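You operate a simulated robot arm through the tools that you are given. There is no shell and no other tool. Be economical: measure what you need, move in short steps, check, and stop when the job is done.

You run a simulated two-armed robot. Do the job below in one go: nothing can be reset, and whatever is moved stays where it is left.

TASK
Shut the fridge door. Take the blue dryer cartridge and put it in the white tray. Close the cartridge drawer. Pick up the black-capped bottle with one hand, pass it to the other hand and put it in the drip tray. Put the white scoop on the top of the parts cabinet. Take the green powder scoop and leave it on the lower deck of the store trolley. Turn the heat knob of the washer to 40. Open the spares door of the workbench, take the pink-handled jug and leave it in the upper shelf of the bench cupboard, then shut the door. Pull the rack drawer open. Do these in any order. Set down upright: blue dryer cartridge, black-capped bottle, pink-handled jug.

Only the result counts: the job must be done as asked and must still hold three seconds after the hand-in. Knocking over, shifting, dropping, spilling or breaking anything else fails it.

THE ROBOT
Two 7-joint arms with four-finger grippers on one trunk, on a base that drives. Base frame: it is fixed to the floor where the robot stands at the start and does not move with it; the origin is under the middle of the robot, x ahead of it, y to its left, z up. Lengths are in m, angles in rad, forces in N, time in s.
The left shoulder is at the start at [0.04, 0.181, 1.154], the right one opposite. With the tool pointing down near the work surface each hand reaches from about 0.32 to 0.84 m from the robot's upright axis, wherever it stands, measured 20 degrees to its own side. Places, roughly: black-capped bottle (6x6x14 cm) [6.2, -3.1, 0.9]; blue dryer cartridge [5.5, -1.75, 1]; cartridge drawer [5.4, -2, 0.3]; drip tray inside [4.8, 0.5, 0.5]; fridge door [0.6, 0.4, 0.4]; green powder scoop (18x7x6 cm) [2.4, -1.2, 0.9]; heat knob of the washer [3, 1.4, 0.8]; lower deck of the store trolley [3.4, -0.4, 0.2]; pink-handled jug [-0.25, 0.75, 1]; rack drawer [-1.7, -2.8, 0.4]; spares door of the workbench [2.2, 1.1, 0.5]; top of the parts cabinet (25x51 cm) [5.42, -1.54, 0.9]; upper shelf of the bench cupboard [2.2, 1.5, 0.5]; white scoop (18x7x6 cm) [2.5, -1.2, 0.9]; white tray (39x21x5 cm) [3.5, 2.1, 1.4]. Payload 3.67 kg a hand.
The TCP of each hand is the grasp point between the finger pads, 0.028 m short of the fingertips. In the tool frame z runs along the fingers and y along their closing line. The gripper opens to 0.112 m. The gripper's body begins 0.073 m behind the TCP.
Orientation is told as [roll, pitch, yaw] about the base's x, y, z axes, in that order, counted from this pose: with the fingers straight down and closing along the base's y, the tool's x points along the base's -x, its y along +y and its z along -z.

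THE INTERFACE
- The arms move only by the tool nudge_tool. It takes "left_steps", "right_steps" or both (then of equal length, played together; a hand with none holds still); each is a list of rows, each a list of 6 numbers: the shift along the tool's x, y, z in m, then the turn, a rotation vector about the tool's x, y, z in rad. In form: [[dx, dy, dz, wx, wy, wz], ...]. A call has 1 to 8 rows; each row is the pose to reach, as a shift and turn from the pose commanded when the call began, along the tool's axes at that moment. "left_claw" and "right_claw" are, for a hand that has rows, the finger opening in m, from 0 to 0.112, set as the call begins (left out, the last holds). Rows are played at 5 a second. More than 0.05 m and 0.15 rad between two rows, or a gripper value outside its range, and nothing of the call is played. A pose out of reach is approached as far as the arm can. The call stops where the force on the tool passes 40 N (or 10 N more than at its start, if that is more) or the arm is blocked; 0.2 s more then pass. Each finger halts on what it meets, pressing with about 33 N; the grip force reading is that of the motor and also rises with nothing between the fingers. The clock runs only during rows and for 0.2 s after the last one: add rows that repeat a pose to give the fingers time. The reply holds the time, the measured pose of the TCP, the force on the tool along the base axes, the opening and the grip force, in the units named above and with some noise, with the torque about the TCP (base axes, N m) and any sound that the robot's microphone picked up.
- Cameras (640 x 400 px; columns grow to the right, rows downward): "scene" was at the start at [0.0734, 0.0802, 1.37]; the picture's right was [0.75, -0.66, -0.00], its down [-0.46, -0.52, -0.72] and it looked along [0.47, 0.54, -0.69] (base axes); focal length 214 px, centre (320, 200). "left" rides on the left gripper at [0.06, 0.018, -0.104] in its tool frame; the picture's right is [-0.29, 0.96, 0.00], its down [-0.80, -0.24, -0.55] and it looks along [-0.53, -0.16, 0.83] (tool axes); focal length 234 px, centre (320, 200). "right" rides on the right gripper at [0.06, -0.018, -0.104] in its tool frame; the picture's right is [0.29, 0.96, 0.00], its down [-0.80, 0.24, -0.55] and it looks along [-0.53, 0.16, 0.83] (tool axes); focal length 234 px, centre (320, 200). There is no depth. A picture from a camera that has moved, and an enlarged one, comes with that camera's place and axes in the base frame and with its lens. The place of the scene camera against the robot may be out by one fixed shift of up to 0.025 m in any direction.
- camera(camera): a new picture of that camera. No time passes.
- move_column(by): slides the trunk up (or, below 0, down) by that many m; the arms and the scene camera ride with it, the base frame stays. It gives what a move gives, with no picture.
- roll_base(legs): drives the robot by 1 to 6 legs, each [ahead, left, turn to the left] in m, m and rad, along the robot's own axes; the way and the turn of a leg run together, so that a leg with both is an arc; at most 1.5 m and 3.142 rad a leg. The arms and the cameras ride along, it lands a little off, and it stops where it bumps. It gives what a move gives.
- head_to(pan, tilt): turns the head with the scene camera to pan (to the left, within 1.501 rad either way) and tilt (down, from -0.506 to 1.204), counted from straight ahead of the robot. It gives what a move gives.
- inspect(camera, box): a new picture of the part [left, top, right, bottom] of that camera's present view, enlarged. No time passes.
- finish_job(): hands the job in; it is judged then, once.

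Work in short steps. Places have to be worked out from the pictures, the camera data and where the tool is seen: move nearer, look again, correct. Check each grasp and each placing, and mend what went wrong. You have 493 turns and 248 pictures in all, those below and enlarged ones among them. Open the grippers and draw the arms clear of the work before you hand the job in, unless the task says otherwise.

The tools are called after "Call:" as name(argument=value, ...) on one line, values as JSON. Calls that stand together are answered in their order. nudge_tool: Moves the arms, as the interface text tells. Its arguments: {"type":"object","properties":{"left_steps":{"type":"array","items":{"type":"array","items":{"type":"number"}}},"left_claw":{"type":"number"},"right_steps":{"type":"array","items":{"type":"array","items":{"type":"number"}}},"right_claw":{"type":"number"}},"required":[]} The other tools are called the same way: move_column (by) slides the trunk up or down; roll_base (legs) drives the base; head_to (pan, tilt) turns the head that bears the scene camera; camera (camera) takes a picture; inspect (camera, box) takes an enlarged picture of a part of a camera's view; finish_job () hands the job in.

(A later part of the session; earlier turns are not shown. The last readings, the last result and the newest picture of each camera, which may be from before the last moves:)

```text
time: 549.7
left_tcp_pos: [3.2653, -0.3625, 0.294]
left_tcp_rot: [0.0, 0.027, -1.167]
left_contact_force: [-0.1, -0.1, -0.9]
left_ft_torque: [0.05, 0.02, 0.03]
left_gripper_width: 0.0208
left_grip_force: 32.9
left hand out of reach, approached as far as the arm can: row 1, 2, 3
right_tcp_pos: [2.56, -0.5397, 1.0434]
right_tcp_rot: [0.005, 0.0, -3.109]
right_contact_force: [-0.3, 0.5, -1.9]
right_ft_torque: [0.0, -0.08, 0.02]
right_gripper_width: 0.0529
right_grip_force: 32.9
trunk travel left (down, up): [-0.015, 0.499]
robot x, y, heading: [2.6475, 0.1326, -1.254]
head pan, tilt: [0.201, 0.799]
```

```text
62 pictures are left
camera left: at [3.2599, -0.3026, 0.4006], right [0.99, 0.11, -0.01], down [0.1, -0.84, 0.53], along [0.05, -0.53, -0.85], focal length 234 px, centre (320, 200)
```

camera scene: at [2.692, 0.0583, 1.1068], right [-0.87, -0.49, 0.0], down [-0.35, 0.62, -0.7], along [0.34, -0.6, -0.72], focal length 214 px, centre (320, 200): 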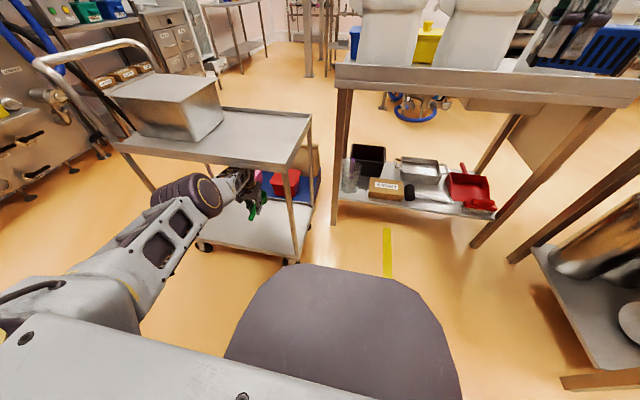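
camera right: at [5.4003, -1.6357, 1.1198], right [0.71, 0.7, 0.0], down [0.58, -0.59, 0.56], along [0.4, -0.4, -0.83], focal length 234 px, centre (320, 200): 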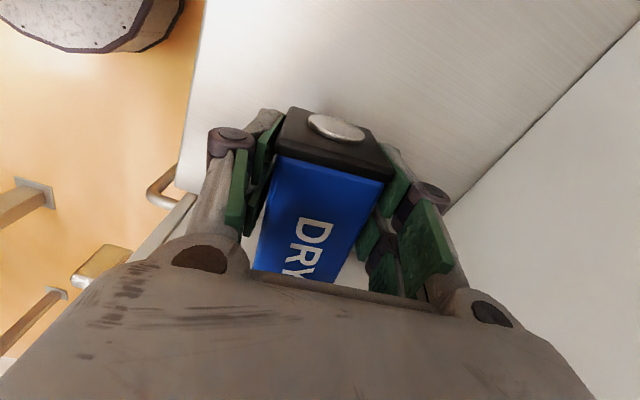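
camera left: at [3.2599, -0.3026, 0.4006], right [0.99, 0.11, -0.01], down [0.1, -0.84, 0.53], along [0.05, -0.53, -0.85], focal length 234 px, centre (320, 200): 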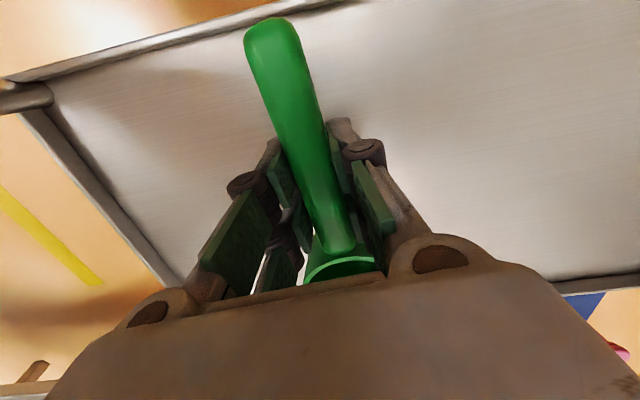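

Reach-limited; I move the base 6 cm forward, then lower while drawing the hand back correspondingly.

Call:
roll_base(legs=[[0.07, 0, 0]])

Call:
nudge_tool(left_steps=[[0.02, 0, 0.015, 0, 0, 0], [0.04, 0, 0.03, 0, 0, 0], [0.05, 0, 0.04, 0, 0, 0], [0.05, 0, 0.05, 0, 0, 0]])

Call:
nudge_tool(left_steps=[[0, 0, 0.008, 0, 0, 0], [0, 0, 0.016, 0, 0, 0]])

```text
time: 550.7
left_tcp_pos: [3.2882, -0.4284, 0.2926]
left_tcp_rot: [0.001, 0.028, -1.163]
left_contact_force: [0.4, -0.3, -1.3]
left_ft_torque: [0.08, 0.01, 0.0]
left_gripper_width: 0.0207
left_grip_force: 33.0
right_tcp_pos: [2.583, -0.6088, 1.0414]
right_tcp_rot: [0.003, 0.001, -3.109]
right_contact_force: [0.2, 0.3, -2.3]
right_ft_torque: [0.05, -0.02, -0.01]
right_gripper_width: 0.0528
right_grip_force: 32.9
trunk travel left (down, up): [-0.015, 0.499]
robot x, y, heading: [2.6668, 0.0669, -1.258]
head pan, tilt: [0.201, 0.799]
```

```text
time: 551.7
left_tcp_pos: [3.2729, -0.3943, 0.2409]
left_tcp_rot: [0.001, 0.02, -1.164]
left_contact_force: [-0.9, 1.0, 14.3]
left_ft_torque: [-0.61, -0.22, -0.07]
left_gripper_width: 0.0206
left_grip_force: 33.1
left hand out of reach, approached as far as the arm can: row 1, 2, 3, 4
right_tcp_pos: [2.581, -0.6056, 1.0432]
right_tcp_rot: [0.004, 0.001, -3.108]
right_contact_force: [-0.5, -0.4, -1.8]
right_ft_torque: [0.0, -0.05, 0.02]
right_gripper_width: 0.053
right_grip_force: 32.8
trunk travel left (down, up): [-0.015, 0.499]
robot x, y, heading: [2.6679, 0.0648, -1.254]
head pan, tilt: [0.201, 0.799]
```

```text
time: 552.3
left_tcp_pos: [3.2708, -0.3849, 0.2293]
left_tcp_rot: [0.0, 0.02, -1.163]
left_contact_force: [0.6, -4.4, 15.1]
left_ft_torque: [-0.83, -0.34, -0.09]
left_gripper_width: 0.0206
left_grip_force: 32.9
left hand out of reach, approached as far as the arm can: row 1, 2
right_tcp_pos: [2.5806, -0.6061, 1.0433]
right_tcp_rot: [0.005, 0.002, -3.107]
right_contact_force: [0.1, -0.2, -1.7]
right_ft_torque: [-0.02, -0.04, -0.02]
right_gripper_width: 0.0526
right_grip_force: 32.6
trunk travel left (down, up): [-0.015, 0.499]
robot x, y, heading: [2.6683, 0.0642, -1.252]
head pan, tilt: [0.201, 0.799]
```

Contact with the deck (15 N). I release, lift a little and check.

Call:
nudge_tool(left_steps=[[0, 0, 0, 0, 0, 0], [0, 0, 0, 0, 0, 0], [0, 0, -0.03, 0, 0, 0], [0, 0, -0.06, 0, 0, 0], [0.02, 0, -0.09, 0, 0, 0]], left_claw=0.06)

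Call:
camera(camera="left")

```text
time: 553.5
left_tcp_pos: [3.2907, -0.4091, 0.2753]
left_tcp_rot: [0.0, 0.028, -1.166]
left_contact_force: [0.0, -0.4, 0.5]
left_ft_torque: [0.0, -0.03, -0.05]
left_gripper_width: 0.06
left_grip_force: 0.1
left hand out of reach, approached as far as the arm can: row 3, 4, 5
right_tcp_pos: [2.5819, -0.6065, 1.0423]
right_tcp_rot: [0.005, 0.001, -3.108]
right_contact_force: [-0.6, 0.4, -1.6]
right_ft_torque: [-0.02, -0.03, 0.04]
right_gripper_width: 0.0525
right_grip_force: 32.7
trunk travel left (down, up): [-0.015, 0.499]
robot x, y, heading: [2.6673, 0.066, -1.258]
head pan, tilt: [0.201, 0.799]
```

```text
61 pictures are left
camera left: at [3.2856, -0.35, 0.3831], right [0.99, 0.11, -0.01], down [0.1, -0.84, 0.53], along [0.05, -0.53, -0.85], focal length 234 px, centre (320, 200)
```

left: 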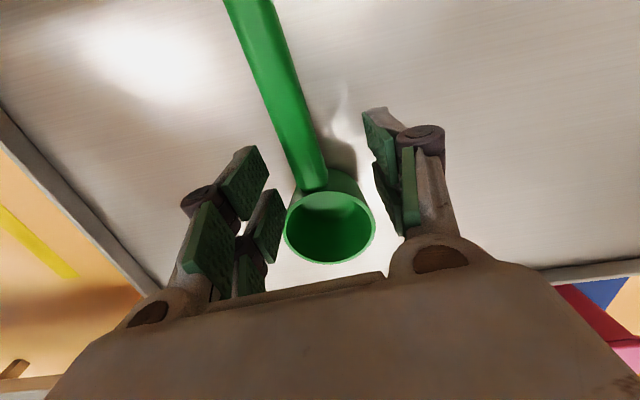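

The green scoop lies on the lower deck. I raise the trunk 8 cm and back out.

Call:
move_column(by=0.08)

Call:
roll_base(legs=[[-0.45, 0, 0]])

Call:
camera(camera="scene")

```text
time: 554.6
left_tcp_pos: [3.2843, -0.3998, 0.3369]
left_tcp_rot: [-0.005, 0.056, -1.169]
left_contact_force: [-0.4, 0.2, -0.3]
left_ft_torque: [0.02, 0.0, 0.0]
left_gripper_width: 0.06
left_grip_force: 0.1
right_tcp_pos: [2.5881, -0.6109, 1.1185]
right_tcp_rot: [0.001, -0.005, -3.108]
right_contact_force: [0.9, -0.4, -2.3]
right_ft_torque: [0.05, -0.1, -0.01]
right_gripper_width: 0.0528
right_grip_force: 32.9
trunk travel left (down, up): [-0.095, 0.419]
robot x, y, heading: [2.6653, 0.0644, -1.257]
head pan, tilt: [0.201, 0.799]
```

```text
time: 557.4
left_tcp_pos: [3.1557, 0.0171, 0.3565]
left_tcp_rot: [0.0, 0.029, -1.153]
left_contact_force: [0.9, -0.3, -0.1]
left_ft_torque: [-0.04, -0.04, -0.01]
left_gripper_width: 0.0599
left_grip_force: 0.1
right_tcp_pos: [2.4491, -0.1875, 1.1227]
right_tcp_rot: [0.004, 0.0, -3.099]
right_contact_force: [0.5, 0.3, -0.8]
right_ft_torque: [0.01, -0.08, 0.0]
right_gripper_width: 0.0526
right_grip_force: 33.4
trunk travel left (down, up): [-0.095, 0.419]
robot x, y, heading: [2.5288, 0.4821, -1.245]
head pan, tilt: [0.201, 0.799]
```

```text
60 pictures are left
camera scene: at [2.574, 0.4147, 1.1864], right [-0.86, -0.5, 0.0], down [-0.36, 0.62, -0.7], along [0.35, -0.6, -0.72], focal length 214 px, centre (320, 200)
```

scene: 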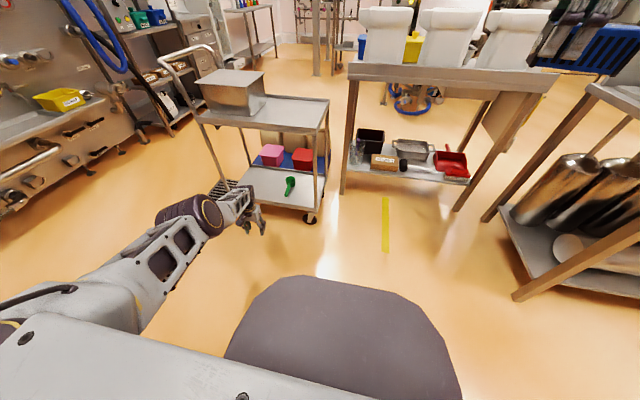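

Now to the white tray at (3.5,2.1,1.4). I raise the left arm and trunk, and turn to face north-east.

Call:
nudge_tool(left_steps=[[0, 0, -0.045, 0, 0, 0], [0, 0, -0.09, 0, 0, 0], [0, 0, -0.135, 0, 0, 0], [0, 0, -0.18, 0, 0, 0], [0, 0, -0.225, 0, 0, 0], [0, 0, -0.27, 0, 0, 0], [0, 0, -0.315, 0, 0, 0], [0, 0, -0.36, 0, 0, 0]])

Call:
move_column(by=0.35)

Call:
roll_base(legs=[[0, 0, 2.75], [0.55, -0.45, 0]])

Call:
head_to(pan=-0.2, tilt=0.2)

Call:
camera(camera="scene")

```text
time: 559.2
left_tcp_pos: [3.2193, -0.0743, 0.7104]
left_tcp_rot: [0.0, 0.031, -1.157]
left_contact_force: [-0.3, 0.6, -0.7]
left_ft_torque: [-0.02, -0.07, -0.02]
left_gripper_width: 0.0603
left_grip_force: 0.1
left hand out of reach, approached as far as the arm can: row 1, 2, 3, 4, 5, 6, 7, 8
right_tcp_pos: [2.4479, -0.1881, 1.1213]
right_tcp_rot: [0.007, 0.003, -3.1]
right_contact_force: [-0.9, 0.4, -2.9]
right_ft_torque: [0.0, -0.07, 0.0]
right_gripper_width: 0.0528
right_grip_force: 32.9
trunk travel left (down, up): [-0.095, 0.419]
robot x, y, heading: [2.5279, 0.4876, -1.246]
head pan, tilt: [0.201, 0.799]
```

```text
time: 562.6
left_tcp_pos: [3.2198, -0.0742, 1.0596]
left_tcp_rot: [0.001, 0.03, -1.156]
left_contact_force: [-0.4, -0.5, 0.3]
left_ft_torque: [-0.02, 0.02, -0.04]
left_gripper_width: 0.0599
left_grip_force: 0.0
right_tcp_pos: [2.4481, -0.189, 1.4743]
right_tcp_rot: [0.005, 0.0, -3.1]
right_contact_force: [-0.1, -0.4, -1.8]
right_ft_torque: [0.01, -0.08, -0.03]
right_gripper_width: 0.0527
right_grip_force: 33.2
trunk travel left (down, up): [-0.445, 0.069]
robot x, y, heading: [2.5266, 0.4858, -1.247]
head pan, tilt: [0.201, 0.799]
```

```text
time: 571.4
left_tcp_pos: [2.1452, 1.3343, 1.0606]
left_tcp_rot: [0.001, 0.05, 1.644]
left_contact_force: [-2.0, -5.3, -0.2]
left_ft_torque: [0.38, -0.2, 0.02]
left_gripper_width: 0.06
left_grip_force: 0.0
right_tcp_pos: [2.909, 1.179, 1.4736]
right_tcp_rot: [0.005, -0.001, -0.305]
right_contact_force: [0.2, 0.1, -3.1]
right_ft_torque: [0.0, 0.11, -0.02]
right_gripper_width: 0.0528
right_grip_force: 32.4
trunk travel left (down, up): [-0.445, 0.069]
robot x, y, heading: [2.6065, 0.5743, 1.542]
head pan, tilt: [0.201, 0.799]
stopped in leg 2: the force on the tool passed its limit at 112 N (the readings are from after the stop); the commanded pose is now the measured one
```

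```text
time: 572.4
left_tcp_pos: [2.1498, 1.3366, 1.0613]
left_tcp_rot: [-0.001, 0.048, 1.638]
left_contact_force: [9.5, -11.2, -0.9]
left_ft_torque: [0.96, 0.75, -0.3]
left_gripper_width: 0.0599
left_grip_force: 0.0
right_tcp_pos: [2.9122, 1.1787, 1.4737]
right_tcp_rot: [0.003, 0.001, -0.309]
right_contact_force: [-0.2, 0.1, -1.6]
right_ft_torque: [0.02, 0.04, -0.01]
right_gripper_width: 0.0528
right_grip_force: 33.2
trunk travel left (down, up): [-0.445, 0.069]
robot x, y, heading: [2.6041, 0.5783, 1.545]
head pan, tilt: [-0.201, 0.201]
```

```text
59 pictures are left
camera scene: at [2.6277, 0.7048, 1.5909], right [0.97, -0.23, 0.0], down [-0.05, -0.19, -0.98], along [0.22, 0.95, -0.2], focal length 214 px, centre (320, 200)
```

scene: 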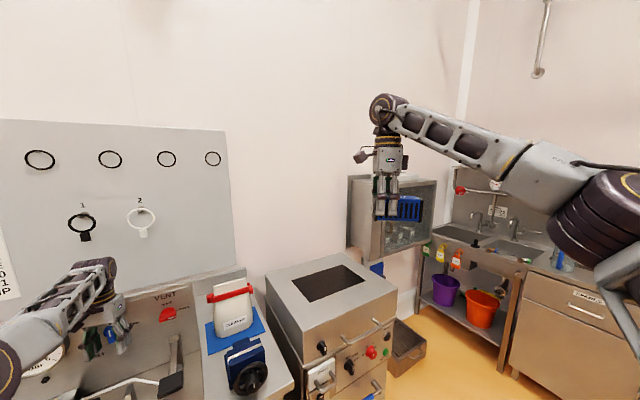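

The left hand bumped the bench's valve panel; I back straight off and look at it.

Call:
roll_base(legs=[[-0.35, 0, 0]])

Call:
head_to(pan=0.35, tilt=0.45)

Call:
camera(camera="scene")

```text
time: 574.8
left_tcp_pos: [2.1403, 0.9896, 1.0577]
left_tcp_rot: [-0.001, 0.049, 1.634]
left_contact_force: [1.0, 0.4, 0.1]
left_ft_torque: [0.0, 0.01, -0.01]
left_gripper_width: 0.0599
left_grip_force: 0.1
right_tcp_pos: [2.902, 0.8311, 1.4728]
right_tcp_rot: [0.004, 0.0, -0.313]
right_contact_force: [0.1, 0.2, -2.3]
right_ft_torque: [0.01, 0.07, 0.04]
right_gripper_width: 0.0528
right_grip_force: 32.7
trunk travel left (down, up): [-0.445, 0.069]
robot x, y, heading: [2.5996, 0.2246, 1.538]
head pan, tilt: [-0.201, 0.201]
```

```text
time: 575.7
left_tcp_pos: [2.1401, 0.9872, 1.0602]
left_tcp_rot: [-0.001, 0.047, 1.635]
left_contact_force: [-0.2, -0.6, -0.3]
left_ft_torque: [0.03, 0.02, 0.0]
left_gripper_width: 0.06
left_grip_force: 0.1
right_tcp_pos: [2.9032, 0.83, 1.472]
right_tcp_rot: [0.005, 0.0, -0.311]
right_contact_force: [-0.8, -0.6, -1.8]
right_ft_torque: [0.0, 0.03, -0.02]
right_gripper_width: 0.0527
right_grip_force: 32.8
trunk travel left (down, up): [-0.445, 0.069]
robot x, y, heading: [2.5958, 0.2259, 1.54]
head pan, tilt: [0.351, 0.45]
```

```text
58 pictures are left
camera scene: at [2.5661, 0.3524, 1.5677], right [0.95, 0.31, 0.0], down [0.14, -0.41, -0.9], along [-0.28, 0.85, -0.44], focal length 214 px, centre (320, 200)
```

scene: 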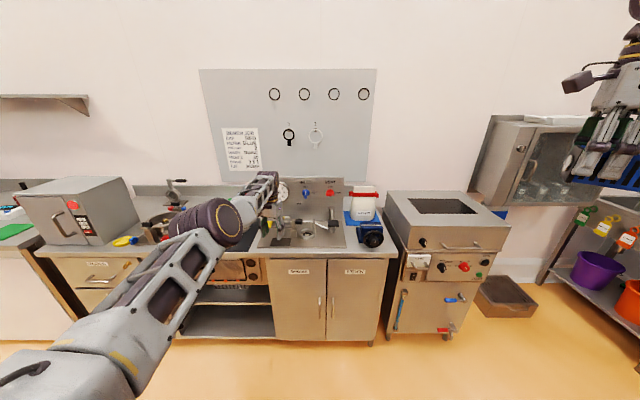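

The bench looks intact. The white tray is on top of the glass wall cabinet right of the washer. I raise the left hand and drive over, keeping distance.

Call:
nudge_tool(left_steps=[[0.03, 0, -0.03, 0, 0, 0], [0.06, 0, -0.06, 0, 0, 0], [0.09, 0.02, -0.09, 0, 0, 0], [0.12, 0.04, -0.12, 0, 0, 0], [0.14, 0.06, -0.16, 0, 0, 0], [0.16, 0.08, -0.2, 0, 0, 0], [0.18, 0.1, -0.23, 0, 0, 0]])

Call:
roll_base(legs=[[0.0, -1.1, 0], [0, 0, 0.33], [0.2, -0.1, 0]])

Call:
head_to(pan=-0.1, tilt=0.15)

Call:
camera(camera="scene")

```text
time: 577.3
left_tcp_pos: [2.0068, 0.9004, 1.3228]
left_tcp_rot: [-0.002, 0.048, 1.636]
left_contact_force: [-0.7, 0.5, -0.1]
left_ft_torque: [0.03, 0.0, -0.01]
left_gripper_width: 0.0601
left_grip_force: 0.1
left hand out of reach, approached as far as the arm can: row 1, 2, 3, 4, 5, 6, 7
right_tcp_pos: [2.9029, 0.8275, 1.4737]
right_tcp_rot: [0.005, 0.001, -0.312]
right_contact_force: [0.4, -0.3, -1.5]
right_ft_torque: [0.06, 0.04, -0.01]
right_gripper_width: 0.0528
right_grip_force: 33.2
trunk travel left (down, up): [-0.445, 0.069]
robot x, y, heading: [2.5976, 0.2281, 1.539]
head pan, tilt: [0.351, 0.45]
```

```text
time: 585.6
left_tcp_pos: [2.9577, 0.86, 1.3228]
left_tcp_rot: [-0.003, 0.046, 1.965]
left_contact_force: [0.2, -0.4, -0.3]
left_ft_torque: [0.04, 0.01, 0.01]
left_gripper_width: 0.0597
left_grip_force: 0.0
right_tcp_pos: [3.8291, 1.0819, 1.4762]
right_tcp_rot: [0.007, -0.001, 0.02]
right_contact_force: [-0.6, -0.8, -1.1]
right_ft_torque: [0.02, 0.06, 0.0]
right_gripper_width: 0.0528
right_grip_force: 33.0
trunk travel left (down, up): [-0.445, 0.069]
robot x, y, heading: [3.7337, 0.4156, 1.869]
head pan, tilt: [0.351, 0.45]
```

```text
time: 586.5
left_tcp_pos: [2.9583, 0.8649, 1.3221]
left_tcp_rot: [0.001, 0.049, 1.965]
left_contact_force: [-0.1, -0.1, 0.1]
left_ft_torque: [-0.03, 0.03, -0.04]
left_gripper_width: 0.06
left_grip_force: 0.0
right_tcp_pos: [3.8293, 1.0875, 1.4725]
right_tcp_rot: [0.004, 0.0, 0.018]
right_contact_force: [0.5, -0.6, -1.9]
right_ft_torque: [-0.05, 0.07, 0.02]
right_gripper_width: 0.0527
right_grip_force: 33.1
trunk travel left (down, up): [-0.445, 0.069]
robot x, y, heading: [3.7334, 0.4167, 1.87]
head pan, tilt: [-0.099, 0.15]
```

```text
57 pictures are left
camera scene: at [3.7081, 0.5452, 1.5954], right [0.98, 0.2, 0.0], down [0.03, -0.15, -0.99], along [-0.2, 0.97, -0.15], focal length 214 px, centre (320, 200)
```

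scene: 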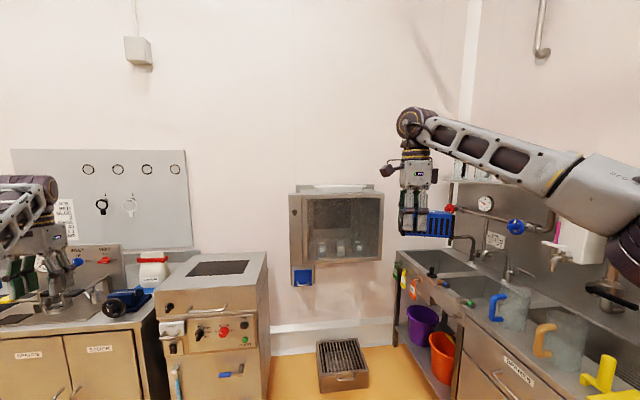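

The tray sits on top of the wall cabinet at (3.5,2.1), rim ≈1.45. I raise the trunk fully and drive in with heading ~2.08.

Call:
move_column(by=0.065)

Call:
roll_base(legs=[[0, 0, 0.21], [0.75, -0.4, 0]])

Call:
camera(camera="scene")

Call:
camera(camera="right")

```text
time: 587.5
left_tcp_pos: [2.9598, 0.8635, 1.3874]
left_tcp_rot: [-0.001, 0.049, 1.967]
left_contact_force: [-0.4, -0.4, -1.6]
left_ft_torque: [0.01, 0.02, -0.01]
left_gripper_width: 0.0599
left_grip_force: 0.0
right_tcp_pos: [3.8298, 1.0849, 1.5377]
right_tcp_rot: [0.006, 0.0, 0.019]
right_contact_force: [-0.3, 0.1, -2.6]
right_ft_torque: [-0.04, 0.05, 0.02]
right_gripper_width: 0.0527
right_grip_force: 33.0
trunk travel left (down, up): [-0.51, 0.004]
robot x, y, heading: [3.7329, 0.4154, 1.869]
head pan, tilt: [-0.099, 0.15]
```

```text
time: 592.9
left_tcp_pos: [2.8848, 1.5555, 1.3862]
left_tcp_rot: [0.0, 0.047, 2.158]
left_contact_force: [-0.5, -0.6, 0.3]
left_ft_torque: [0.0, 0.01, -0.02]
left_gripper_width: 0.0599
left_grip_force: 0.0
right_tcp_pos: [3.6975, 1.9375, 1.5394]
right_tcp_rot: [0.007, 0.001, 0.209]
right_contact_force: [0.4, 0.1, -1.6]
right_ft_torque: [0.01, 0.1, 0.02]
right_gripper_width: 0.0529
right_grip_force: 32.5
trunk travel left (down, up): [-0.51, 0.004]
robot x, y, heading: [3.7318, 1.2616, 2.062]
head pan, tilt: [-0.099, 0.15]
```

```text
56 pictures are left
camera scene: at [3.6848, 1.3839, 1.66], right [0.92, 0.38, 0.0], down [0.06, -0.14, -0.99], along [-0.38, 0.91, -0.15], focal length 214 px, centre (320, 200)
```

scene: 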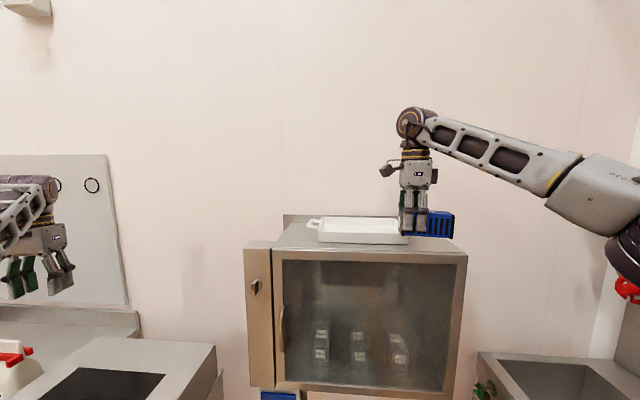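

```text
55 pictures are left
camera right: at [3.642, 1.9075, 1.6416], right [-0.48, 0.88, 0.01], down [0.73, 0.4, 0.56], along [0.49, 0.27, -0.83], focal length 234 px, centre (320, 200)
```

right: 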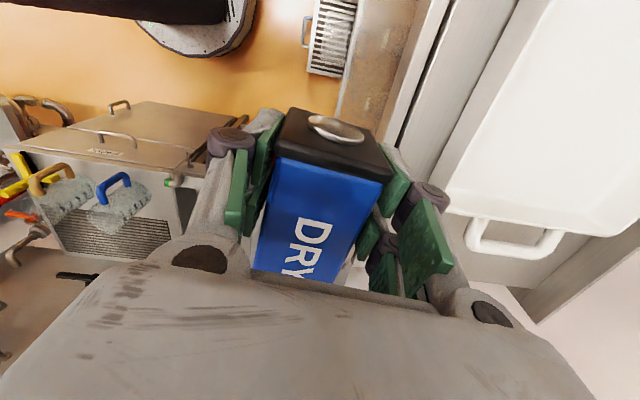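

The tray's centre is near (3.51,2.13). I move the base forward-left and then the hand to bring the cartridge above the tray.

Call:
roll_base(legs=[[0.15, 0.1, 0]])

Call:
nudge_tool(right_steps=[[0.01, 0.035, -0.01, 0, 0, 0], [0.02, 0.07, -0.01, 0, 0, 0], [0.03, 0.1, -0.01, 0, 0, 0], [0.034, 0.115, -0.01, 0, 0, 0]])

Call:
camera(camera="right")

Call:
camera(camera="scene")

```text
time: 594.4
left_tcp_pos: [2.7275, 1.6411, 1.3909]
left_tcp_rot: [0.0, 0.046, 2.155]
left_contact_force: [0.6, -1.0, 0.6]
left_ft_torque: [-0.03, 0.05, 0.01]
left_gripper_width: 0.0599
left_grip_force: 0.0
right_tcp_pos: [3.541, 2.0216, 1.5392]
right_tcp_rot: [0.007, 0.004, 0.208]
right_contact_force: [-0.1, -0.3, -2.3]
right_ft_torque: [0.01, 0.11, 0.01]
right_gripper_width: 0.0527
right_grip_force: 33.0
trunk travel left (down, up): [-0.51, 0.004]
robot x, y, heading: [3.5715, 1.3499, 2.058]
head pan, tilt: [-0.099, 0.15]
```

```text
time: 595.4
left_tcp_pos: [2.7227, 1.6425, 1.3881]
left_tcp_rot: [0.0, 0.048, 2.155]
left_contact_force: [-0.3, -0.3, 0.6]
left_ft_torque: [0.02, 0.02, 0.01]
left_gripper_width: 0.06
left_grip_force: 0.0
right_tcp_pos: [3.4898, 2.0943, 1.5348]
right_tcp_rot: [0.006, 0.001, 0.207]
right_contact_force: [0.6, -0.1, -2.5]
right_ft_torque: [-0.01, 0.04, 0.0]
right_gripper_width: 0.0527
right_grip_force: 32.1
right hand out of reach, approached as far as the arm can: row 3, 4
trunk travel left (down, up): [-0.51, 0.004]
robot x, y, heading: [3.5676, 1.3458, 2.057]
head pan, tilt: [-0.099, 0.15]
```

```text
54 pictures are left
camera right: at [3.4352, 2.0639, 1.6385], right [-0.48, 0.88, 0.01], down [0.73, 0.4, 0.55], along [0.48, 0.27, -0.83], focal length 234 px, centre (320, 200)
```

right: 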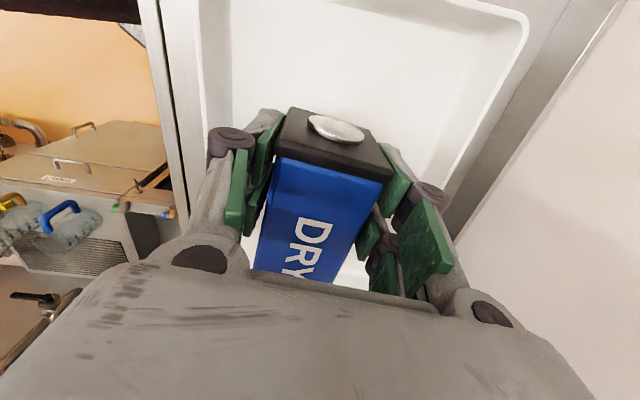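

```text
53 pictures are left
camera scene: at [3.5233, 1.4702, 1.6599], right [0.93, 0.38, 0.0], down [0.06, -0.14, -0.99], along [-0.38, 0.91, -0.15], focal length 214 px, centre (320, 200)
```

scene: 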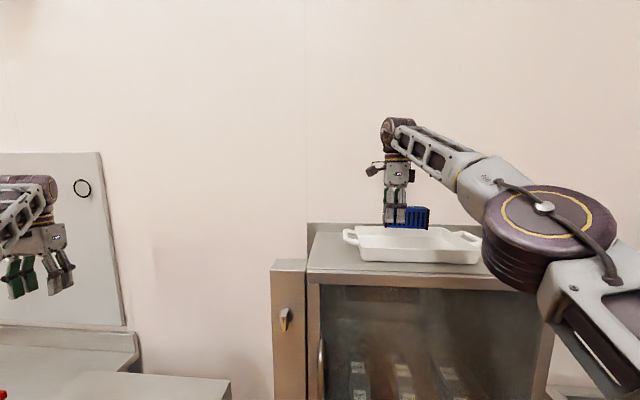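

The cartridge is above the tray's interior. I lower it until contact.

Call:
nudge_tool(right_steps=[[0, 0, 0.025, 0, 0, 0], [0, 0, 0.05, 0, 0, 0], [0, 0, 0.062, 0, 0, 0]])

Call:
nudge_tool(right_steps=[[0, 0, 0.006, 0, 0, 0], [0, 0, 0.012, 0, 0, 0]])

```text
time: 596.2
left_tcp_pos: [2.7225, 1.6419, 1.386]
left_tcp_rot: [-0.002, 0.048, 2.156]
left_contact_force: [0.1, 0.3, 0.1]
left_ft_torque: [0.01, 0.02, -0.03]
left_gripper_width: 0.06
left_grip_force: 0.1
right_tcp_pos: [3.4879, 2.0958, 1.4716]
right_tcp_rot: [0.004, 0.0, 0.207]
right_contact_force: [0.2, -1.3, -1.9]
right_ft_torque: [0.01, 0.06, 0.02]
right_gripper_width: 0.0528
right_grip_force: 33.0
trunk travel left (down, up): [-0.51, 0.004]
robot x, y, heading: [3.5675, 1.3491, 2.066]
head pan, tilt: [-0.099, 0.15]
```

```text
time: 596.8
left_tcp_pos: [2.7228, 1.6407, 1.3888]
left_tcp_rot: [-0.002, 0.045, 2.155]
left_contact_force: [-0.2, -0.4, -0.1]
left_ft_torque: [-0.01, 0.01, 0.0]
left_gripper_width: 0.0601
left_grip_force: 0.1
right_tcp_pos: [3.4889, 2.0926, 1.4661]
right_tcp_rot: [0.012, 0.003, 0.206]
right_contact_force: [-2.2, 4.6, 32.6]
right_ft_torque: [-0.79, -0.71, 0.05]
right_gripper_width: 0.052
right_grip_force: 29.9
trunk travel left (down, up): [-0.51, 0.004]
robot x, y, heading: [3.5674, 1.3494, 2.062]
head pan, tilt: [-0.099, 0.15]
```

Firm contact; I ease up a few millimetres, open and lift.

Call:
nudge_tool(right_steps=[[0, 0, -0.006, 0, 0, 0], [0, 0, -0.007, 0, 0, 0]])

Call:
nudge_tool(right_steps=[[0, 0, 0, 0, 0, 0], [0, 0, 0, 0, 0, 0], [0, 0, -0.03, 0, 0, 0], [0, 0, -0.06, 0, 0, 0], [0, 0, -0.09, 0, 0, 0], [0, 0, -0.11, 0, 0, 0]], right_claw=0.085)

Call:
camera(camera="right")

```text
time: 597.4
left_tcp_pos: [2.7225, 1.6428, 1.387]
left_tcp_rot: [0.0, 0.045, 2.154]
left_contact_force: [0.2, 0.2, 0.0]
left_ft_torque: [0.02, -0.07, -0.01]
left_gripper_width: 0.0601
left_grip_force: 0.1
right_tcp_pos: [3.4878, 2.097, 1.467]
right_tcp_rot: [0.001, -0.001, 0.208]
right_contact_force: [-0.1, 0.3, -2.0]
right_ft_torque: [-0.02, 0.1, 0.02]
right_gripper_width: 0.053
right_grip_force: 32.8
trunk travel left (down, up): [-0.51, 0.004]
robot x, y, heading: [3.5697, 1.344, 2.058]
head pan, tilt: [-0.099, 0.15]
```

```text
time: 598.8
left_tcp_pos: [2.7241, 1.6444, 1.3887]
left_tcp_rot: [0.0, 0.048, 2.155]
left_contact_force: [0.4, -0.4, 0.6]
left_ft_torque: [-0.02, 0.06, 0.02]
left_gripper_width: 0.0603
left_grip_force: 0.1
right_tcp_pos: [3.4942, 2.0908, 1.5502]
right_tcp_rot: [0.003, 0.002, 0.211]
right_contact_force: [-0.1, 0.3, 0.2]
right_ft_torque: [-0.05, 0.04, 0.02]
right_gripper_width: 0.0851
right_grip_force: 0.1
right hand out of reach, approached as far as the arm can: row 5, 6
trunk travel left (down, up): [-0.51, 0.004]
robot x, y, heading: [3.5713, 1.3499, 2.056]
head pan, tilt: [-0.099, 0.15]
```

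```text
52 pictures are left
camera right: at [3.4392, 2.06, 1.6528], right [-0.48, 0.88, 0.0], down [0.73, 0.4, 0.55], along [0.48, 0.27, -0.83], focal length 234 px, centre (320, 200)
```

right: 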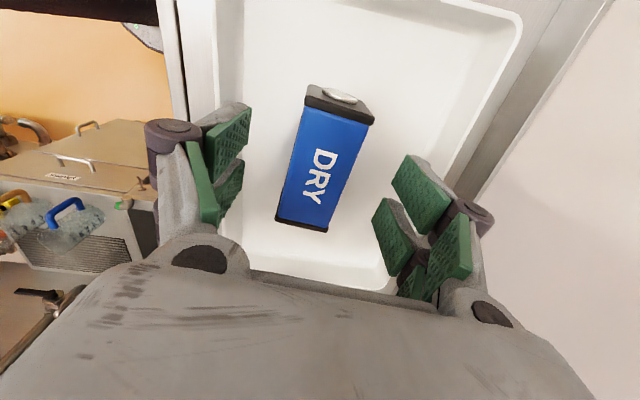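

The cartridge stands in the white tray. I back away and rotate the right hand back to its normal yaw.

Call:
roll_base(legs=[[-0.6, -0.1, 0]])

Call:
nudge_tool(right_steps=[[0, 0, 0.02, 0, 0, -0.13], [0, 0, 0.04, 0, 0, -0.26], [0, 0, 0.06, 0, 0, -0.39], [0, 0, 0.08, 0, 0, -0.52], [0, 0, 0.1, 0, 0, -0.65], [0, 0, 0.12, 0, 0, -0.78], [0, 0, 0.14, 0, 0, -0.91]])

Call:
nudge_tool(right_steps=[[0, 0, 0.02, 0, 0, -0.13], [0, 0, 0.04, 0, 0, -0.26], [0, 0, 0.06, 0, 0, -0.39], [0, 0, 0.08, 0, 0, -0.52], [0, 0, 0.1, 0, 0, -0.65], [0, 0, 0.12, 0, 0, -0.78], [0, 0, 0.14, 0, 0, -0.91]], right_claw=0.0)

Call:
roll_base(legs=[[-0.3, -0.3, 0]])

```text
time: 602.2
left_tcp_pos: [3.0875, 1.1805, 1.3854]
left_tcp_rot: [-0.002, 0.048, 2.147]
left_contact_force: [-0.4, -0.1, -0.1]
left_ft_torque: [-0.03, -0.02, 0.0]
left_gripper_width: 0.0598
left_grip_force: 0.1
right_tcp_pos: [3.8619, 1.6204, 1.5484]
right_tcp_rot: [0.003, -0.001, 0.199]
right_contact_force: [0.4, 0.8, -0.2]
right_ft_torque: [0.01, -0.01, 0.01]
right_gripper_width: 0.0851
right_grip_force: 0.1
trunk travel left (down, up): [-0.51, 0.004]
robot x, y, heading: [3.9342, 0.8786, 2.05]
head pan, tilt: [-0.099, 0.15]
```

```text
time: 603.8
left_tcp_pos: [3.0901, 1.1801, 1.3865]
left_tcp_rot: [0.001, 0.047, 2.147]
left_contact_force: [0.3, -0.4, -0.7]
left_ft_torque: [-0.03, -0.02, -0.02]
left_gripper_width: 0.06
left_grip_force: 0.0
right_tcp_pos: [3.864, 1.6187, 1.4091]
right_tcp_rot: [0.004, -0.003, 1.11]
right_contact_force: [0.1, 0.0, 0.3]
right_ft_torque: [-0.01, 0.01, -0.02]
right_gripper_width: 0.085
right_grip_force: 0.1
trunk travel left (down, up): [-0.51, 0.004]
robot x, y, heading: [3.933, 0.8777, 2.046]
head pan, tilt: [-0.099, 0.15]
```

```text
time: 605.4
left_tcp_pos: [3.0889, 1.1807, 1.3875]
left_tcp_rot: [-0.001, 0.05, 2.147]
left_contact_force: [-0.2, 0.2, -0.9]
left_ft_torque: [0.0, 0.0, 0.01]
left_gripper_width: 0.0599
left_grip_force: 0.1
right_tcp_pos: [3.8649, 1.6221, 1.2694]
right_tcp_rot: [-0.001, -0.005, 2.021]
right_contact_force: [0.7, -0.1, 1.4]
right_ft_torque: [-0.02, 0.02, 0.01]
right_gripper_width: 0.0001
right_grip_force: 33.0
trunk travel left (down, up): [-0.51, 0.004]
robot x, y, heading: [3.9285, 0.8763, 2.048]
head pan, tilt: [-0.099, 0.15]
```

```text
time: 608.1
left_tcp_pos: [3.4926, 1.0509, 1.3868]
left_tcp_rot: [0.0, 0.046, 2.143]
left_contact_force: [0.5, -0.3, 0.6]
left_ft_torque: [0.05, 0.05, 0.01]
left_gripper_width: 0.0601
left_grip_force: 0.1
right_tcp_pos: [4.269, 1.4883, 1.2703]
right_tcp_rot: [-0.002, -0.004, 2.015]
right_contact_force: [-0.4, 0.8, 0.6]
right_ft_torque: [0.04, 0.01, -0.03]
right_gripper_width: 0.0
right_grip_force: 33.2
trunk travel left (down, up): [-0.51, 0.004]
robot x, y, heading: [4.3319, 0.7472, 2.043]
head pan, tilt: [-0.099, 0.15]
stopped in leg 1: the robot was blocked; the commanded pose is now the measured one
```

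The base touched the east trough; I slide west, tuck the left hand in, and head back south to the drawer.

Call:
roll_base(legs=[[0, 0.35, 0]])

Call:
nudge_tool(left_steps=[[0, -0.04, 0.02, 0, 0, 0], [0, -0.08, 0.04, 0, 0, 0], [0, -0.12, 0.06, 0, 0, 0], [0, -0.16, 0.08, 0, 0, 0], [0, -0.2, 0.1, 0, 0, 0], [0, -0.23, 0.12, 0, 0, 0]])

Call:
roll_base(legs=[[0, 0, 2.95], [0.3, 0.45, 0], [0.9, -0.05, 0]])

Call:
head_to(pan=0.3, tilt=0.5)

Call:
camera(camera="scene")

```text
time: 610.4
left_tcp_pos: [3.1853, 0.9024, 1.3876]
left_tcp_rot: [0.0, 0.047, 2.133]
left_contact_force: [0.0, 0.7, -0.7]
left_ft_torque: [-0.06, 0.01, 0.04]
left_gripper_width: 0.0601
left_grip_force: 0.0
right_tcp_pos: [3.9657, 1.3335, 1.2686]
right_tcp_rot: [-0.002, -0.004, 2.005]
right_contact_force: [-0.3, 0.5, 0.0]
right_ft_torque: [0.0, 0.05, -0.01]
right_gripper_width: 0.0001
right_grip_force: 32.9
trunk travel left (down, up): [-0.51, 0.004]
robot x, y, heading: [4.0218, 0.5879, 2.044]
head pan, tilt: [-0.099, 0.15]
```

```text
time: 611.8
left_tcp_pos: [3.3283, 1.0871, 1.2855]
left_tcp_rot: [-0.002, 0.048, 2.133]
left_contact_force: [-0.4, 0.1, -0.3]
left_ft_torque: [-0.03, 0.03, 0.0]
left_gripper_width: 0.0599
left_grip_force: 0.0
left hand out of reach, approached as far as the arm can: row 1, 2, 3, 4, 5, 6
right_tcp_pos: [3.9644, 1.333, 1.2698]
right_tcp_rot: [-0.001, -0.004, 2.006]
right_contact_force: [-0.4, 0.8, -0.7]
right_ft_torque: [-0.01, -0.03, 0.0]
right_gripper_width: 0.0
right_grip_force: 32.7
trunk travel left (down, up): [-0.51, 0.004]
robot x, y, heading: [4.0238, 0.5854, 2.041]
head pan, tilt: [-0.099, 0.15]
```

```text
time: 621.8
left_tcp_pos: [4.9507, -0.1699, 1.2898]
left_tcp_rot: [0.0, 0.046, -1.228]
left_contact_force: [0.7, 1.1, 0.2]
left_ft_torque: [-0.02, -0.03, -0.01]
left_gripper_width: 0.06
left_grip_force: 0.1
right_tcp_pos: [4.2763, -0.2707, 1.2717]
right_tcp_rot: [-0.002, -0.006, -1.358]
right_contact_force: [-0.2, 0.0, 0.3]
right_ft_torque: [-0.06, -0.01, -0.01]
right_gripper_width: 0.0
right_grip_force: 33.3
trunk travel left (down, up): [-0.51, 0.004]
robot x, y, heading: [4.3877, 0.4659, -1.322]
head pan, tilt: [-0.099, 0.15]
stopped in leg 2: the robot was blocked; the commanded pose is now the measured one
```

```text
time: 622.6
left_tcp_pos: [4.9593, -0.1745, 1.2826]
left_tcp_rot: [-0.003, 0.052, -1.227]
left_contact_force: [0.4, 1.2, -1.1]
left_ft_torque: [0.05, 0.07, -0.04]
left_gripper_width: 0.06
left_grip_force: 0.1
right_tcp_pos: [4.2855, -0.2793, 1.2692]
right_tcp_rot: [-0.005, -0.001, -1.352]
right_contact_force: [0.7, -0.3, 0.5]
right_ft_torque: [0.04, 0.07, -0.03]
right_gripper_width: 0.0
right_grip_force: 32.9
trunk travel left (down, up): [-0.51, 0.004]
robot x, y, heading: [4.3869, 0.4624, -1.32]
head pan, tilt: [0.3, 0.499]
```

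```text
51 pictures are left
camera scene: at [4.4431, 0.3826, 1.6272], right [-0.85, -0.52, 0.0], down [-0.25, 0.41, -0.88], along [0.46, -0.75, -0.48], focal length 214 px, centre (320, 200)
```

scene: 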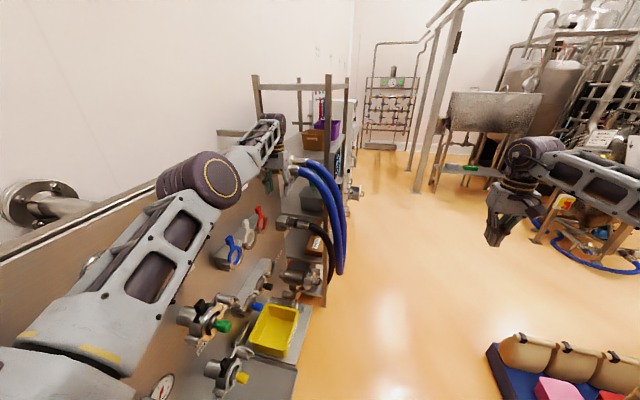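

I strafed the wrong way. I move right (west) away from the trough, then south.

Call:
roll_base(legs=[[0, -0.25, 0], [0.75, 0, 0], [0.6, 0.1, 0]])

Call:
camera(camera="scene")

```text
time: 631.4
left_tcp_pos: [5.123, -1.527, 1.286]
left_tcp_rot: [-0.002, 0.046, -1.236]
left_contact_force: [0.2, 0.5, -0.2]
left_ft_torque: [-0.02, -0.02, 0.02]
left_gripper_width: 0.0605
left_grip_force: 0.0
right_tcp_pos: [4.4483, -1.6226, 1.2715]
right_tcp_rot: [-0.002, -0.004, -1.362]
right_contact_force: [0.3, 0.1, 0.5]
right_ft_torque: [-0.02, -0.02, -0.01]
right_gripper_width: 0.0002
right_grip_force: 33.2
trunk travel left (down, up): [-0.51, 0.004]
robot x, y, heading: [4.561, -0.8853, -1.331]
head pan, tilt: [0.3, 0.499]
```

```text
50 pictures are left
camera scene: at [4.6104, -0.9625, 1.6276], right [-0.86, -0.52, 0.0], down [-0.25, 0.41, -0.88], along [0.45, -0.75, -0.48], focal length 214 px, centre (320, 200)
```

scene: 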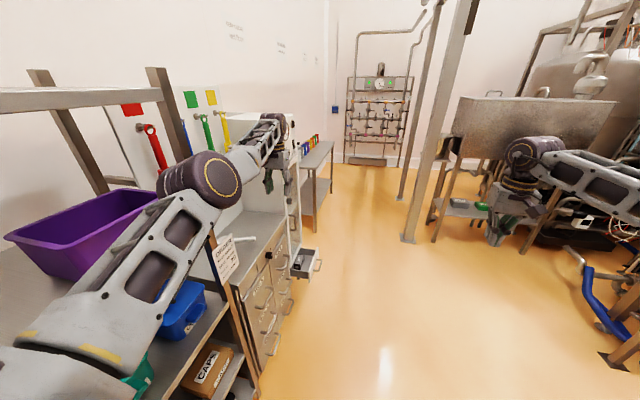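

The left forearm is over the rack; I slide west first, then south, and face the dryer drawer.

Call:
roll_base(legs=[[0, -0.35, 0], [1.05, 0.1, 0], [0, 0, 1.636]])

Call:
move_column(by=-0.3)

Call:
head_to(pan=0.0, tilt=0.7)

Call:
camera(camera="scene")

```text
time: 641.1
left_tcp_pos: [5.4034, -2.0954, 1.2838]
left_tcp_rot: [-0.015, 0.061, -0.554]
left_contact_force: [-8.4, -9.8, 2.5]
left_ft_torque: [1.34, -1.29, -0.36]
left_gripper_width: 0.0598
left_grip_force: 0.0
right_tcp_pos: [4.9778, -2.5893, 1.2693]
right_tcp_rot: [-0.002, -0.003, -0.635]
right_contact_force: [0.0, 0.1, -0.3]
right_ft_torque: [-0.05, 0.0, 0.01]
right_gripper_width: 0.0
right_grip_force: 33.0
trunk travel left (down, up): [-0.51, 0.004]
robot x, y, heading: [4.5716, -1.9597, -0.609]
head pan, tilt: [0.3, 0.499]
stopped in leg 3: the force on the tool passed its limit at 143 N (the readings are from after the stop); the commanded pose is now the measured one
```

```text
time: 644.1
left_tcp_pos: [5.4069, -2.0909, 0.9833]
left_tcp_rot: [-0.015, 0.059, -0.55]
left_contact_force: [-0.7, 0.3, 0.3]
left_ft_torque: [0.0, -0.03, -0.05]
left_gripper_width: 0.06
left_grip_force: 0.0
right_tcp_pos: [4.9801, -2.5875, 0.9703]
right_tcp_rot: [-0.003, -0.002, -0.637]
right_contact_force: [-0.4, 0.1, 0.0]
right_ft_torque: [0.0, 0.02, 0.02]
right_gripper_width: 0.0
right_grip_force: 33.0
trunk travel left (down, up): [-0.21, 0.304]
robot x, y, heading: [4.5737, -1.9583, -0.602]
head pan, tilt: [0.3, 0.499]
```

```text
time: 644.9
left_tcp_pos: [5.4093, -2.0905, 0.9823]
left_tcp_rot: [-0.014, 0.06, -0.55]
left_contact_force: [0.1, 0.4, 0.6]
left_ft_torque: [0.03, -0.01, -0.04]
left_gripper_width: 0.0601
left_grip_force: 0.1
right_tcp_pos: [4.9791, -2.5874, 0.9714]
right_tcp_rot: [-0.004, -0.004, -0.635]
right_contact_force: [-0.5, 0.2, -0.5]
right_ft_torque: [-0.04, -0.01, 0.03]
right_gripper_width: 0.0
right_grip_force: 33.6
trunk travel left (down, up): [-0.21, 0.304]
robot x, y, heading: [4.5715, -1.9598, -0.599]
head pan, tilt: [0.0, 0.7]
```

```text
49 pictures are left
camera scene: at [4.6582, -2.0028, 1.3108], right [-0.57, -0.82, 0.0], down [-0.53, 0.37, -0.77], along [0.63, -0.43, -0.64], focal length 214 px, centre (320, 200)
```

scene: 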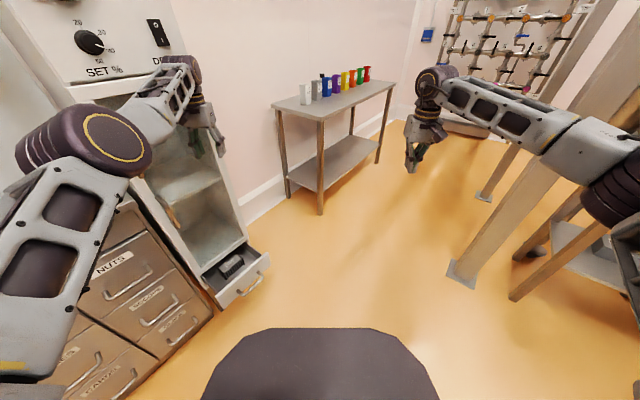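

The left hand brushed the dryer while turning; I back off, then lower the left hand to the drawer's height to push it shut.

Call:
roll_base(legs=[[-0.4, 0, 0]])

Call:
move_column(by=-0.2)

Call:
nudge_tool(left_steps=[[0.02, 0, 0.04, 0, 0, 0], [0.04, 0, 0.08, 0, 0, 0], [0.06, 0, 0.12, 0, 0, 0], [0.08, 0, 0.16, 0, 0, 0], [0.1, 0, 0.2, 0, 0, 0], [0.12, 0, 0.24, 0, 0, 0], [0.14, 0, 0.28, 0, 0, 0]], left_claw=0.0)

Call:
nudge_tool(left_steps=[[0.02, 0, 0.04, 0, 0, 0], [0.03, 0, 0.08, 0, 0, 0], [0.04, 0, 0.12, 0, 0, 0], [0.05, 0, 0.16, 0, 0, 0], [0.05, 0, 0.19, 0, 0, 0]])

Call:
camera(camera="scene")

```text
time: 647.4
left_tcp_pos: [5.0872, -1.8744, 0.9835]
left_tcp_rot: [-0.014, 0.06, -0.556]
left_contact_force: [-0.9, 0.2, 0.5]
left_ft_torque: [-0.01, 0.0, 0.01]
left_gripper_width: 0.0599
left_grip_force: 0.0
right_tcp_pos: [4.6555, -2.3689, 0.9714]
right_tcp_rot: [-0.003, -0.004, -0.642]
right_contact_force: [-0.1, 0.1, 0.4]
right_ft_torque: [0.03, -0.02, -0.01]
right_gripper_width: 0.0
right_grip_force: 33.1
trunk travel left (down, up): [-0.21, 0.304]
robot x, y, heading: [4.2528, -1.7376, -0.61]
head pan, tilt: [0.0, 0.7]
```

```text
time: 649.5
left_tcp_pos: [5.0884, -1.8739, 0.7832]
left_tcp_rot: [-0.013, 0.061, -0.557]
left_contact_force: [-0.2, 0.0, -0.5]
left_ft_torque: [0.0, 0.0, 0.0]
left_gripper_width: 0.0599
left_grip_force: 0.1
right_tcp_pos: [4.6565, -2.3686, 0.7713]
right_tcp_rot: [-0.005, -0.004, -0.642]
right_contact_force: [-0.4, 0.4, -0.2]
right_ft_torque: [-0.01, -0.02, 0.0]
right_gripper_width: 0.0
right_grip_force: 33.0
trunk travel left (down, up): [-0.01, 0.504]
robot x, y, heading: [4.2525, -1.7375, -0.612]
head pan, tilt: [0.0, 0.7]
```

```text
time: 651.1
left_tcp_pos: [5.082, -1.8484, 0.4745]
left_tcp_rot: [-0.015, 0.063, -0.556]
left_contact_force: [0.4, 0.5, 0.8]
left_ft_torque: [0.0, 0.09, -0.05]
left_gripper_width: 0.0001
left_grip_force: 33.1
left hand out of reach, approached as far as the arm can: row 1, 2, 3, 4, 5, 6, 7
right_tcp_pos: [4.657, -2.3679, 0.7703]
right_tcp_rot: [-0.002, -0.002, -0.641]
right_contact_force: [-0.1, 0.0, 0.4]
right_ft_torque: [0.03, 0.02, 0.03]
right_gripper_width: 0.0
right_grip_force: 32.3
trunk travel left (down, up): [-0.01, 0.504]
robot x, y, heading: [4.2511, -1.7396, -0.613]
head pan, tilt: [0.0, 0.7]
```

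```text
time: 652.4
left_tcp_pos: [5.015, -1.8182, 0.2921]
left_tcp_rot: [-0.017, 0.06, -0.556]
left_contact_force: [1.0, -0.7, -0.2]
left_ft_torque: [0.01, 0.05, 0.0]
left_gripper_width: 0.0001
left_grip_force: 33.0
left hand out of reach, approached as far as the arm can: row 1, 2, 3, 5
right_tcp_pos: [4.6556, -2.3684, 0.771]
right_tcp_rot: [-0.003, -0.004, -0.641]
right_contact_force: [0.3, 0.0, 0.1]
right_ft_torque: [-0.01, 0.01, 0.02]
right_gripper_width: 0.0
right_grip_force: 33.6
trunk travel left (down, up): [-0.01, 0.504]
robot x, y, heading: [4.252, -1.7406, -0.609]
head pan, tilt: [0.0, 0.7]
```

```text
48 pictures are left
camera scene: at [4.3386, -1.7813, 1.1105], right [-0.57, -0.82, 0.0], down [-0.53, 0.37, -0.76], along [0.63, -0.44, -0.64], focal length 214 px, centre (320, 200)
```

scene: 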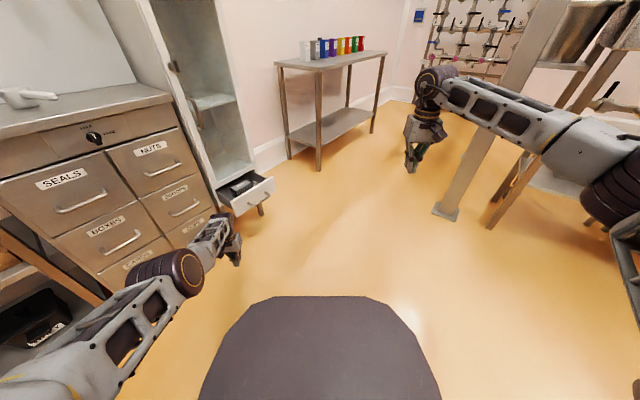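

The drawer front is at about (5.23,-2.0,0.43). I raise to that height, line up in front of it, and push along the cabinet's depth direction.

Call:
move_column(by=0.13)

Call:
roll_base(legs=[[0.2, -0.11, 0]])

Call:
camera(camera="scene")

```text
time: 653.9
left_tcp_pos: [5.0146, -1.8164, 0.4197]
left_tcp_rot: [-0.013, 0.06, -0.555]
left_contact_force: [-0.1, -0.7, -0.2]
left_ft_torque: [0.01, 0.02, 0.0]
left_gripper_width: 0.0003
left_grip_force: 32.7
right_tcp_pos: [4.6554, -2.3672, 0.9001]
right_tcp_rot: [-0.004, -0.003, -0.641]
right_contact_force: [0.4, 0.2, -1.0]
right_ft_torque: [0.01, 0.01, 0.0]
right_gripper_width: 0.0
right_grip_force: 33.4
trunk travel left (down, up): [-0.14, 0.374]
robot x, y, heading: [4.2534, -1.7384, -0.609]
head pan, tilt: [0.0, 0.7]
```

```text
time: 655.6
left_tcp_pos: [5.1108, -2.0195, 0.4209]
left_tcp_rot: [-0.015, 0.06, -0.553]
left_contact_force: [-0.3, 0.8, 0.3]
left_ft_torque: [0.01, 0.0, -0.03]
left_gripper_width: 0.0003
left_grip_force: 32.9
right_tcp_pos: [4.7542, -2.5718, 0.8997]
right_tcp_rot: [-0.002, -0.004, -0.638]
right_contact_force: [-0.1, 0.0, 0.3]
right_ft_torque: [0.07, -0.01, 0.01]
right_gripper_width: 0.0001
right_grip_force: 32.9
trunk travel left (down, up): [-0.14, 0.374]
robot x, y, heading: [4.3485, -1.9456, -0.604]
head pan, tilt: [0.0, 0.7]
```

```text
47 pictures are left
camera scene: at [4.4353, -1.9862, 1.2402], right [-0.57, -0.82, 0.0], down [-0.53, 0.37, -0.76], along [0.63, -0.44, -0.65], focal length 214 px, centre (320, 200)
```

scene: 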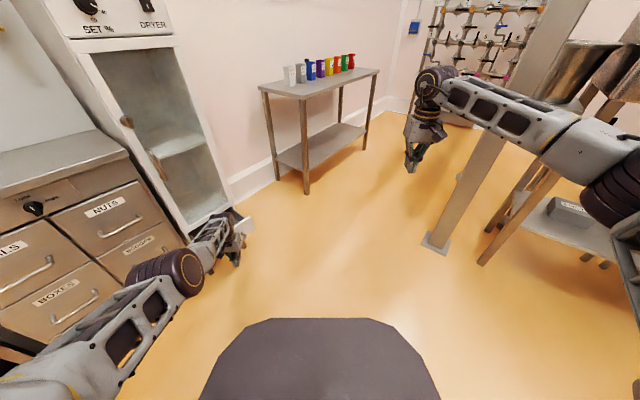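

The hand is in front of the drawer. I push along +ex in two legs.

Call:
roll_base(legs=[[0.06, 0.08, 0], [0.09, 0.12, 0]])

Call:
camera(camera="scene")

```text
time: 657.7
left_tcp_pos: [5.343, -1.9408, 0.4208]
left_tcp_rot: [-0.015, 0.061, -0.555]
left_contact_force: [0.6, -0.2, -0.4]
left_ft_torque: [-0.02, 0.04, 0.04]
left_gripper_width: 0.0005
left_grip_force: 33.1
right_tcp_pos: [4.9844, -2.4911, 0.8997]
right_tcp_rot: [-0.006, -0.001, -0.642]
right_contact_force: [0.1, 0.1, -0.3]
right_ft_torque: [-0.03, 0.08, 0.01]
right_gripper_width: 0.0
right_grip_force: 32.9
trunk travel left (down, up): [-0.14, 0.374]
robot x, y, heading: [4.5784, -1.8603, -0.61]
head pan, tilt: [0.0, 0.7]
```

```text
46 pictures are left
camera scene: at [4.6679, -1.9046, 1.2402], right [-0.57, -0.82, 0.0], down [-0.53, 0.37, -0.76], along [0.63, -0.44, -0.65], focal length 214 px, centre (320, 200)
```

scene: 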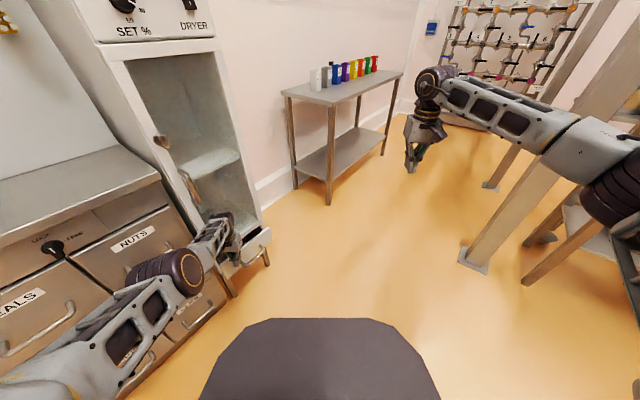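

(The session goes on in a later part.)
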